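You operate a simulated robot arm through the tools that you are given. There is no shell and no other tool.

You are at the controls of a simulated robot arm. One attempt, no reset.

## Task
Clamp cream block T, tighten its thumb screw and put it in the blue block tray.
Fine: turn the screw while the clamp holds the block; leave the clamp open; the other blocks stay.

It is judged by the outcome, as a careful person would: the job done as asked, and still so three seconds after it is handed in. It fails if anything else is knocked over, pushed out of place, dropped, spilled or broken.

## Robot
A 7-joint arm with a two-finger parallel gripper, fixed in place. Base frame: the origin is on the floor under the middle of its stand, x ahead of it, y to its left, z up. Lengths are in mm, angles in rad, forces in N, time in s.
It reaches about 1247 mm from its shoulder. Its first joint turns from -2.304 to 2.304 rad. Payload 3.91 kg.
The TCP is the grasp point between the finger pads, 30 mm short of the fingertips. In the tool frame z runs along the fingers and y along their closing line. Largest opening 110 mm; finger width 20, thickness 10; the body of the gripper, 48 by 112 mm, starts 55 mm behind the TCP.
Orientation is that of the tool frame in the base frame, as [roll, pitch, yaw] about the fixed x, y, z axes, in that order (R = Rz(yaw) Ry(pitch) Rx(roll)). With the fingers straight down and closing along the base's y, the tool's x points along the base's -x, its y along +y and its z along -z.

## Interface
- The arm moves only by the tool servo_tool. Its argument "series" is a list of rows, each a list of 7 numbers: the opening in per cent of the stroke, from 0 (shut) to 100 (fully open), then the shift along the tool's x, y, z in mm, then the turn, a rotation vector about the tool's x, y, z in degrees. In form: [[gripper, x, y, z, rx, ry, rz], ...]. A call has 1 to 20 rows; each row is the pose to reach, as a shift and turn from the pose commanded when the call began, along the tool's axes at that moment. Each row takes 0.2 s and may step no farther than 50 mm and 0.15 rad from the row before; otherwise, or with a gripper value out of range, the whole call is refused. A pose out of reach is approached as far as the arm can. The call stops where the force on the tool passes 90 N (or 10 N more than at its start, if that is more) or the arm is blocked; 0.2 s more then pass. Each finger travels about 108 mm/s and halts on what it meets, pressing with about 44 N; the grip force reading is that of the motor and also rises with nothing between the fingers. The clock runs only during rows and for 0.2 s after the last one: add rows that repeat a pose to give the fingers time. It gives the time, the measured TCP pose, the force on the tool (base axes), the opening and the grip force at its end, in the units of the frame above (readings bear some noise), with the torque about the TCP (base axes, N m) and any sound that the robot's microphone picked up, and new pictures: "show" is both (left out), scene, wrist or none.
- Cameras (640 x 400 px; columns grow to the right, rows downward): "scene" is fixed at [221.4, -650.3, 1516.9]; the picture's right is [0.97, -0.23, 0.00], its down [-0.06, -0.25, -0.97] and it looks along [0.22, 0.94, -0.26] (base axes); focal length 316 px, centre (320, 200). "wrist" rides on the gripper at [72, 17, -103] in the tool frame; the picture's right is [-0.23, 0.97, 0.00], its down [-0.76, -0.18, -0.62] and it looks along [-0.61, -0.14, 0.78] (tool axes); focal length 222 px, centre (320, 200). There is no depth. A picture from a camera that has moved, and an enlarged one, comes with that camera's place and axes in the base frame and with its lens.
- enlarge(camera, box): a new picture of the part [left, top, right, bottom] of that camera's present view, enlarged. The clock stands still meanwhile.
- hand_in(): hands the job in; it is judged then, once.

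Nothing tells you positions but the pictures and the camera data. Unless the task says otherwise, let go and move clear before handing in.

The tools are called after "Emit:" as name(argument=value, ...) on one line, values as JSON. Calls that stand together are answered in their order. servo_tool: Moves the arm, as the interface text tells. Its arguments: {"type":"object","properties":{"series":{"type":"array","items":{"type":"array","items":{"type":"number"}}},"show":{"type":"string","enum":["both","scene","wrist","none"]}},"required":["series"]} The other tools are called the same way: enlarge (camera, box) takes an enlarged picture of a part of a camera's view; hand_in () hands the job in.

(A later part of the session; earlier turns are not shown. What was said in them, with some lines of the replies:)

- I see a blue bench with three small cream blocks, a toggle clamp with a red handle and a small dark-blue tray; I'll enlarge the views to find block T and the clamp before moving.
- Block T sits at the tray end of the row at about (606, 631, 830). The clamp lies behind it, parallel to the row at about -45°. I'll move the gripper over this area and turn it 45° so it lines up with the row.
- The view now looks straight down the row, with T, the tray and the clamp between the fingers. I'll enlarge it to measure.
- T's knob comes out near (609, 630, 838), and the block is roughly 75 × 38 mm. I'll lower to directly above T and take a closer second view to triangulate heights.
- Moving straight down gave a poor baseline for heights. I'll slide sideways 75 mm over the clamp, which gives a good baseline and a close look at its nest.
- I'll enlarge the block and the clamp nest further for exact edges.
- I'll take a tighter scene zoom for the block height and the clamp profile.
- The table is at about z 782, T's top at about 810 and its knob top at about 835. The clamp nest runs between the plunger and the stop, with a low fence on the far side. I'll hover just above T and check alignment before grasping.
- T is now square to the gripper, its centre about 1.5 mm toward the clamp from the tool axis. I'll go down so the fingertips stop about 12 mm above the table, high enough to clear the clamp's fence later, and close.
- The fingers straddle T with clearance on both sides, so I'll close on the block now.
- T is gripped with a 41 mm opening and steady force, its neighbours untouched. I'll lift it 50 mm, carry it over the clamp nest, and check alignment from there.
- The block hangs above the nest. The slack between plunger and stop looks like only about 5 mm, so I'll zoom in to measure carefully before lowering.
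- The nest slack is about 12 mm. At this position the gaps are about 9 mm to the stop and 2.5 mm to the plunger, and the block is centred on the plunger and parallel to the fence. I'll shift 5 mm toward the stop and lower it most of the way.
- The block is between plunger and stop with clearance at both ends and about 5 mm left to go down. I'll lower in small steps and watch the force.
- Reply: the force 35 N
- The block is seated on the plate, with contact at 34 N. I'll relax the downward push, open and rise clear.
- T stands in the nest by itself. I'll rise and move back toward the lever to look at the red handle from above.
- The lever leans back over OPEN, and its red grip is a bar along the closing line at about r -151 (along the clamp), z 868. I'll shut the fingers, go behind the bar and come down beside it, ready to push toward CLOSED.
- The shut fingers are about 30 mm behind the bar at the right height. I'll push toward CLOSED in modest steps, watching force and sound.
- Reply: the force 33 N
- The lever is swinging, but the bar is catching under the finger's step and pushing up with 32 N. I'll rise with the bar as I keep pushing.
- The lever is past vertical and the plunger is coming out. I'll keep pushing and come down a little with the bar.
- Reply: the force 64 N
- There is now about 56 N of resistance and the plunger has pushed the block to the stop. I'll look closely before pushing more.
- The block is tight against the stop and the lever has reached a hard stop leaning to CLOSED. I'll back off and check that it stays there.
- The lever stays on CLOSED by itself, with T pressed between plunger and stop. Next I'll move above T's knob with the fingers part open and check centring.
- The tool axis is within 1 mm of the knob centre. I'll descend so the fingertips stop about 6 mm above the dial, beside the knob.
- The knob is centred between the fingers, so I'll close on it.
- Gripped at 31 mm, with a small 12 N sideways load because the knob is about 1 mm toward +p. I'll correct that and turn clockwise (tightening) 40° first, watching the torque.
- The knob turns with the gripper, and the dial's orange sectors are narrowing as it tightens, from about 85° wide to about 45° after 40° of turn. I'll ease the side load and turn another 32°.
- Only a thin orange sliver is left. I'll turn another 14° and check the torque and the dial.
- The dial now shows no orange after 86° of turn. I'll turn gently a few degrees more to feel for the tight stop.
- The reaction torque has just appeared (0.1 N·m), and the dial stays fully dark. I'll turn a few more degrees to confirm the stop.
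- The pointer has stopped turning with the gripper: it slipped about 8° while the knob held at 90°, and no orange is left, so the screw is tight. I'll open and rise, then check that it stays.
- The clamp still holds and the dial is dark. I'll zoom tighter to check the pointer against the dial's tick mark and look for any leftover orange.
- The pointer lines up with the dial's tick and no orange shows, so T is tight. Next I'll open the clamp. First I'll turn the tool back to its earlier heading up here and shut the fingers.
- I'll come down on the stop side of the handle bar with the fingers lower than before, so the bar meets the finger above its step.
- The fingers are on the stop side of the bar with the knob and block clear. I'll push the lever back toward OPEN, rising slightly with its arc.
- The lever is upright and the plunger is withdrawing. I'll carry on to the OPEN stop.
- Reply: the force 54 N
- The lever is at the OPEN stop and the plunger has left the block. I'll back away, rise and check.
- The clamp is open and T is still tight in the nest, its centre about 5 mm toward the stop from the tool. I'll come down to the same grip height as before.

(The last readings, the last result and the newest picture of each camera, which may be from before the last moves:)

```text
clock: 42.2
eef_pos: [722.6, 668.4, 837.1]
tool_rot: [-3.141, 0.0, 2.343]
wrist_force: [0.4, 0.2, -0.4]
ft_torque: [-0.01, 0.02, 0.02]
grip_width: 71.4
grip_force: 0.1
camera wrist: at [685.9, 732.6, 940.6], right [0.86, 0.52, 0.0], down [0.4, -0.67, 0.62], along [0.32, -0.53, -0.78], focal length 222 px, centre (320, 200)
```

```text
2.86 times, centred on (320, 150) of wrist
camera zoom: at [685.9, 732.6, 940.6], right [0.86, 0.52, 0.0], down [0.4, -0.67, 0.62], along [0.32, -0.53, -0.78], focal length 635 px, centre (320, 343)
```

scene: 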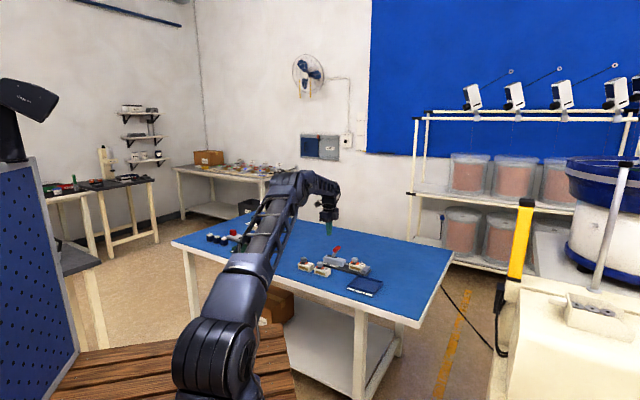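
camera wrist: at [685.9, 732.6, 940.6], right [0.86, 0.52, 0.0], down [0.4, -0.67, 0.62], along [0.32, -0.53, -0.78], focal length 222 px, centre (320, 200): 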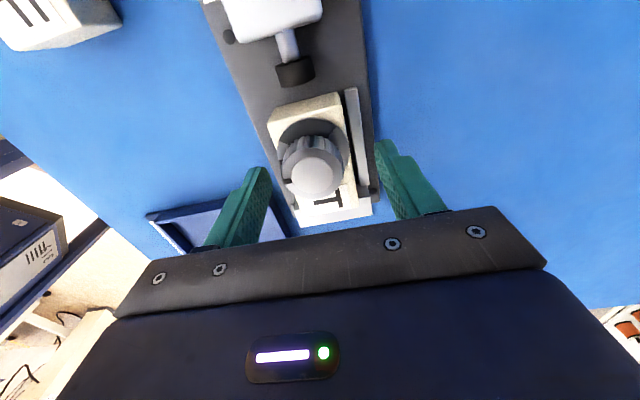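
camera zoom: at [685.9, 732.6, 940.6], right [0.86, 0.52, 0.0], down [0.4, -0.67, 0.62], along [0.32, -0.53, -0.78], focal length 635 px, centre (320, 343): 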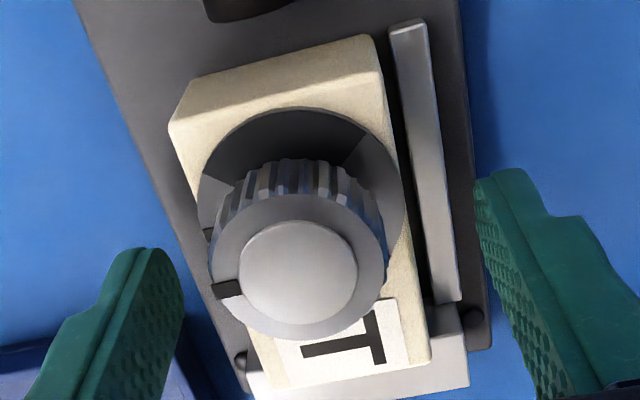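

The fingers straddle T above the fence, so I'll close on the block.

Emit:
servo_tool(series=[[50, 0, 0, 0, 0, 0, 0], [25, 0, 0, 0, 0, 0, 0], [10, 0, 0, 0, 0, 0, 0], [10, 0, 0, 0, 0, 0, 0]], show="none")

Emit:
enlarge(camera="scene", box=[340, 245, 375, 273])

```text
clock: 43.2
eef_pos: [724.5, 670.1, 837.2]
tool_rot: [3.141, 0.002, 2.344]
wrist_force: [0.0, -0.1, -0.6]
ft_torque: [-0.03, 0.01, 0.04]
grip_width: 41.4
grip_force: 44.0
```

```text
14.29 times, centred on (358, 259) of scene
camera zoom: at [221.4, -650.3, 1516.9], right [0.97, -0.23, 0.0], down [-0.06, -0.25, -0.97], along [0.22, 0.94, -0.26], focal length 4514 px, centre (-216, -643)
```

zoom: 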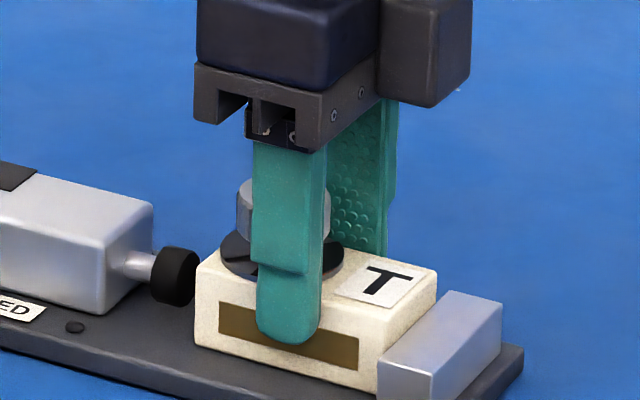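

T is gripped again at 41 mm. I'll ease it off the stop, lift 60 mm and carry it over the tray centre, about 90 mm along and 106 mm toward the front.

Emit:
servo_tool(series=[[10, 1.5, 0, -3, 0, 0, 0], [10, 1.5, 0, -18, 0, 0, 0], [10, 1.5, 0, -38, 0, 0, 0], [10, 0, 0, -60, 0, 0, 0], [10, -18, -21, -60, 0, 0, 0], [10, -36, -42, -60, 0, 0, 0], [10, -54, -64, -60, 0, 0, 0], [10, -72, -85, -60, 0, 0, 0], [10, -89, -105, -60, 0, 0, 0], [10, -89, -105, -60, 0, 0, 0]], show="both")

Emit:
enlarge(camera="scene", box=[320, 240, 395, 300])

Emit:
enlarge(camera="wrist", box=[210, 60, 430, 230])

```text
clock: 45.4
eef_pos: [710.4, 532.8, 896.6]
tool_rot: [-3.141, 0.0, 2.344]
wrist_force: [0.8, 0.3, -2.6]
ft_torque: [-0.03, -0.01, -0.03]
grip_width: 41.4
grip_force: 44.3
camera wrist: at [672.4, 595.5, 1000.3], right [0.86, 0.52, 0.0], down [0.4, -0.67, 0.62], along [0.32, -0.53, -0.78], focal length 222 px, centre (320, 200)
```

scene: 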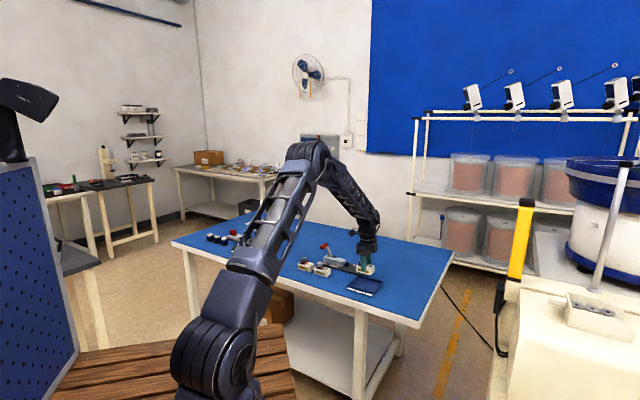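
wrist: 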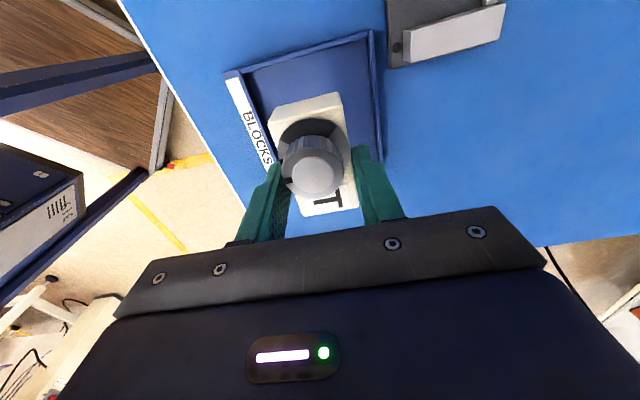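

```text
6.67 times, centred on (358, 270) of scene
camera zoom: at [221.4, -650.3, 1516.9], right [0.97, -0.23, 0.0], down [-0.06, -0.25, -0.97], along [0.22, 0.94, -0.26], focal length 2107 px, centre (70, -267)
```

zoom: 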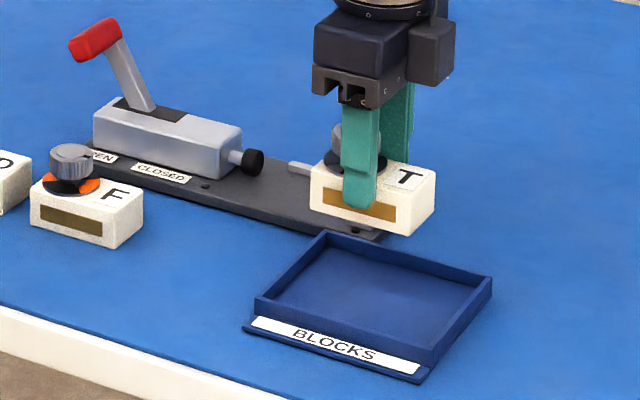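

```text
2.35 times, centred on (320, 145) of wrist
camera zoom: at [672.4, 595.5, 1000.3], right [0.86, 0.52, 0.0], down [0.4, -0.67, 0.62], along [0.32, -0.53, -0.78], focal length 523 px, centre (320, 329)
```

zoom: 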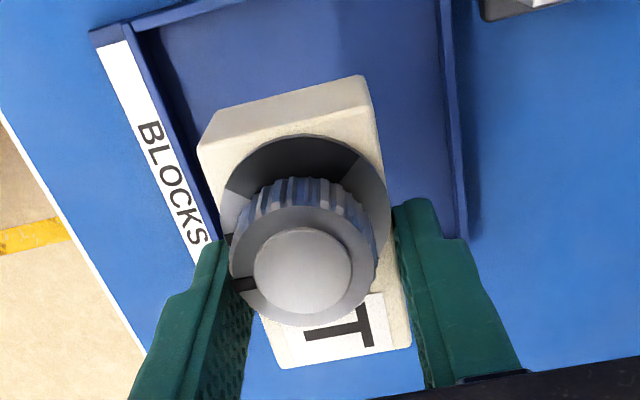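

T hangs over the middle of the tray, with about 50 mm to each side wall and plenty at the ends. I'll lower most of the way, then feel for the floor.

Emit:
servo_tool(series=[[10, 0, 0, 20, 0, 0, 0], [10, 0, 0, 40, 0, 0, 0], [10, 0, 0, 54, 0, 0, 0], [10, 0, 0, 61, 0, 0, 0], [10, 0, 0, 61, 0, 0, 0]], show="wrist")

Emit:
enlarge(camera="scene", box=[340, 255, 390, 300])

```text
clock: 46.6
eef_pos: [710.9, 532.7, 835.2]
tool_rot: [3.141, 0.0, 2.346]
wrist_force: [0.2, -0.1, -2.7]
ft_torque: [-0.01, 0.0, -0.02]
grip_width: 41.1
grip_force: 43.9
camera wrist: at [673.1, 595.6, 939.5], right [0.86, 0.52, 0.0], down [0.4, -0.67, 0.62], along [0.32, -0.53, -0.78], focal length 222 px, centre (320, 200)
```

wrist: 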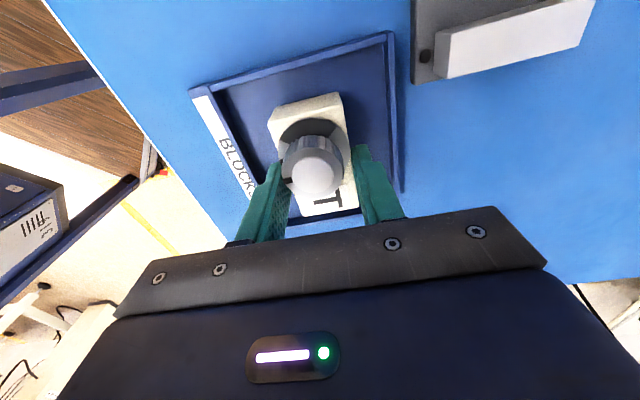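

```text
8.89 times, centred on (365, 278) of scene
camera zoom: at [221.4, -650.3, 1516.9], right [0.97, -0.23, 0.0], down [-0.06, -0.25, -0.97], along [0.22, 0.94, -0.26], focal length 2809 px, centre (-80, -489)
```

zoom: 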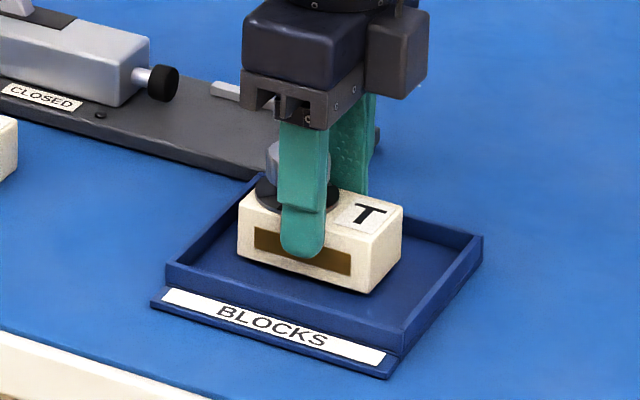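

T is inside the tray walls and still hanging. I'll lower the last few millimetres slowly.

Emit:
servo_tool(series=[[10, 0, 0, 1.2, 0, 0, 0], [10, 0, 0, 2.4, 0, 0, 0], [10, 0, 0, 3.6, 0, 0, 0], [10, 0, 0, 3.6, 0, 0, 0]], show="none")

```text
clock: 47.6
eef_pos: [709.4, 532.5, 832.1]
tool_rot: [-3.141, 0.001, 2.346]
wrist_force: [1.0, 0.4, -1.6]
ft_torque: [-0.01, -0.01, -0.01]
grip_width: 41.4
grip_force: 44.2
```

Emit:
servo_tool(series=[[10, 0, 0, 1, 0, 0, 0], [10, 0, 0, 2, 0, 0, 0], [10, 0, 0, 2, 0, 0, 0]], show="none")

Emit:
enlarge(camera="scene", box=[350, 262, 380, 288])

```text
clock: 48.4
eef_pos: [710.0, 532.9, 832.3]
tool_rot: [-3.141, 0.0, 2.344]
wrist_force: [-2.4, -2.6, 17.4]
ft_torque: [-0.24, 0.35, 0.04]
grip_width: 41.0
grip_force: 44.3
```

```text
15.38 times, centred on (365, 275) of scene
camera zoom: at [221.4, -650.3, 1516.9], right [0.97, -0.23, 0.0], down [-0.06, -0.25, -0.97], along [0.22, 0.94, -0.26], focal length 4862 px, centre (-372, -954)
```

zoom: 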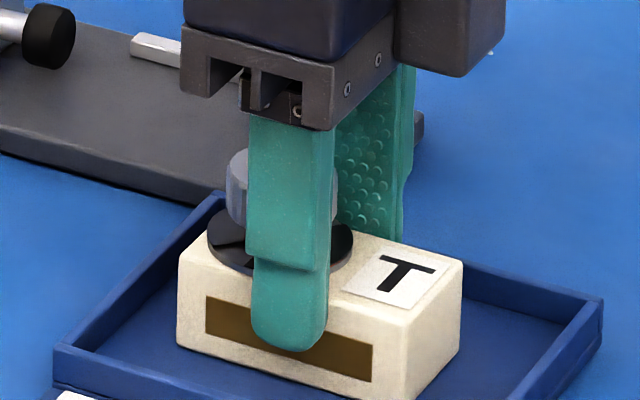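

T rests on the tray floor (17 N contact). I'll relax the push, open just enough to clear the block within the tray walls, and rise.

Emit:
servo_tool(series=[[10, 0, 0, -1.3, 0, 0, 0], [40, 0, 0, -1.3, 0, 0, 0], [53, 0, 0, -1.3, 0, 0, 0], [53, 0, 0, -1.3, 0, 0, 0], [53, 0, 0, -20, 0, 0, 0], [53, 0, 0, -50, 0, 0, 0], [53, 0, 0, -95, 0, 0, 0], [53, 0, 0, -140, 0, 0, 0], [53, 0, 0, -180, 0, 0, 0], [53, 0, 0, -180, 0, 0, 0]])

Emit:
enlarge(camera="scene", box=[295, 230, 395, 305])

Emit:
enlarge(camera="scene", box=[340, 258, 390, 300])

Emit:
enlarge(camera="wrist", box=[200, 0, 440, 200])

```text
clock: 50.6
eef_pos: [709.7, 533.1, 1010.3]
tool_rot: [-3.141, 0.0, 2.346]
wrist_force: [0.7, 0.0, -0.5]
ft_torque: [-0.01, -0.06, 0.01]
grip_width: 58.6
grip_force: 0.2
camera wrist: at [673.1, 595.4, 1114.2], right [0.86, 0.52, 0.0], down [0.4, -0.67, 0.62], along [0.32, -0.53, -0.78], focal length 222 px, centre (320, 200)
```

scene: 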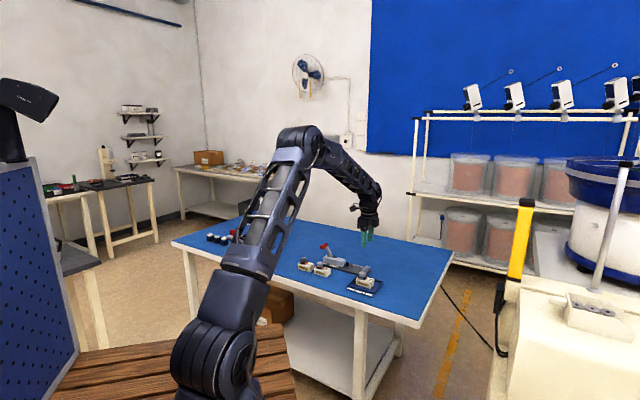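
wrist: 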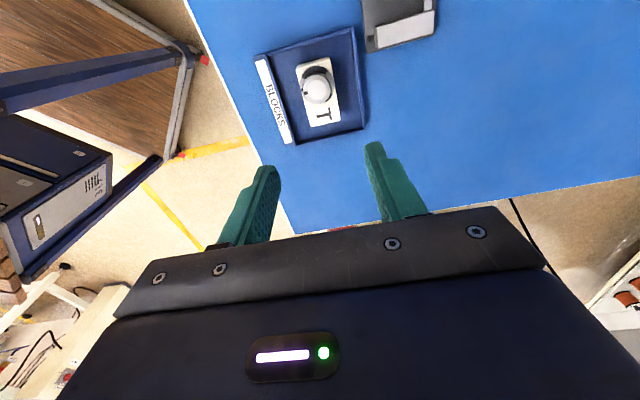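

```text
5.33 times, centred on (345, 268) of scene
camera zoom: at [221.4, -650.3, 1516.9], right [0.97, -0.23, 0.0], down [-0.06, -0.25, -0.97], along [0.22, 0.94, -0.26], focal length 1685 px, centre (187, -160)
```

zoom: 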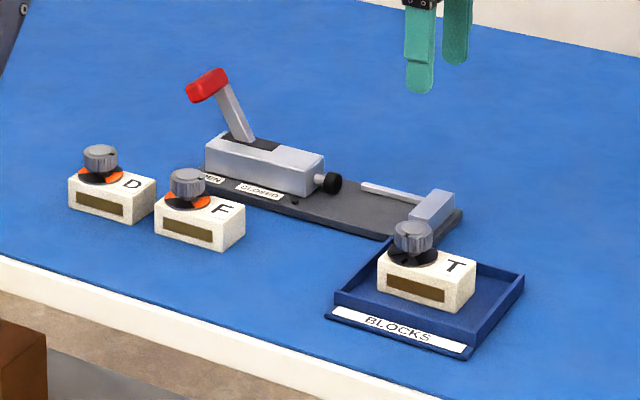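

```text
9.52 times, centred on (365, 279) of scene
camera zoom: at [221.4, -650.3, 1516.9], right [0.97, -0.23, 0.0], down [-0.06, -0.25, -0.97], along [0.22, 0.94, -0.26], focal length 3010 px, centre (-109, -552)
```

zoom: 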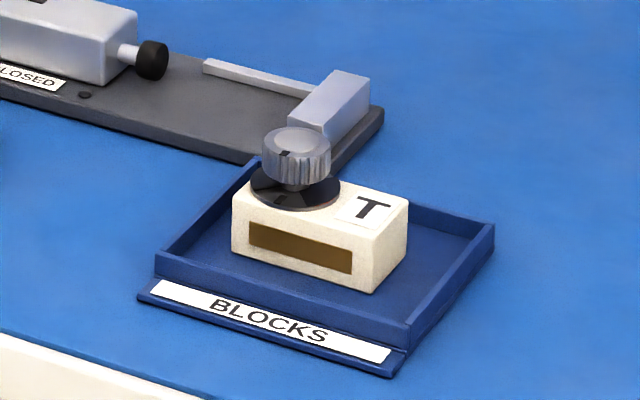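

```text
2.00 times, centred on (320, 100) of wrist
camera zoom: at [673.1, 595.4, 1114.2], right [0.86, 0.52, 0.0], down [0.4, -0.67, 0.62], along [0.32, -0.53, -0.78], focal length 444 px, centre (320, 400)
```

zoom: 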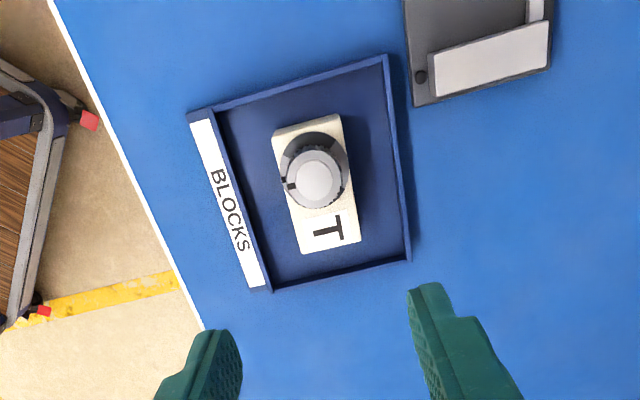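

T sits flat in the middle of the blue tray with its screw tight and no orange showing. The clamp lever is on OPEN, D and F are where they were, and the gripper is clear above, so I'm handing in.

Emit:
hand_in()

```text
The job is handed in.
```

Block T is in the blue tray with its thumb screw tight, and I've handed the job in; no verdict came back.

- **Screw:** I turned it clockwise about 90° while the clamp held the block. It then stopped turning and the gripper slipped on the knob. The pointer lines up with the dial's tick mark and no orange shows.
- **Clamp:** the lever is back on OPEN and the plunger is withdrawn.
- **Other blocks:** D and F look unmoved in the last pictures.
- **Arm:** the gripper had let go and was about 180 mm above the tray when I handed in.
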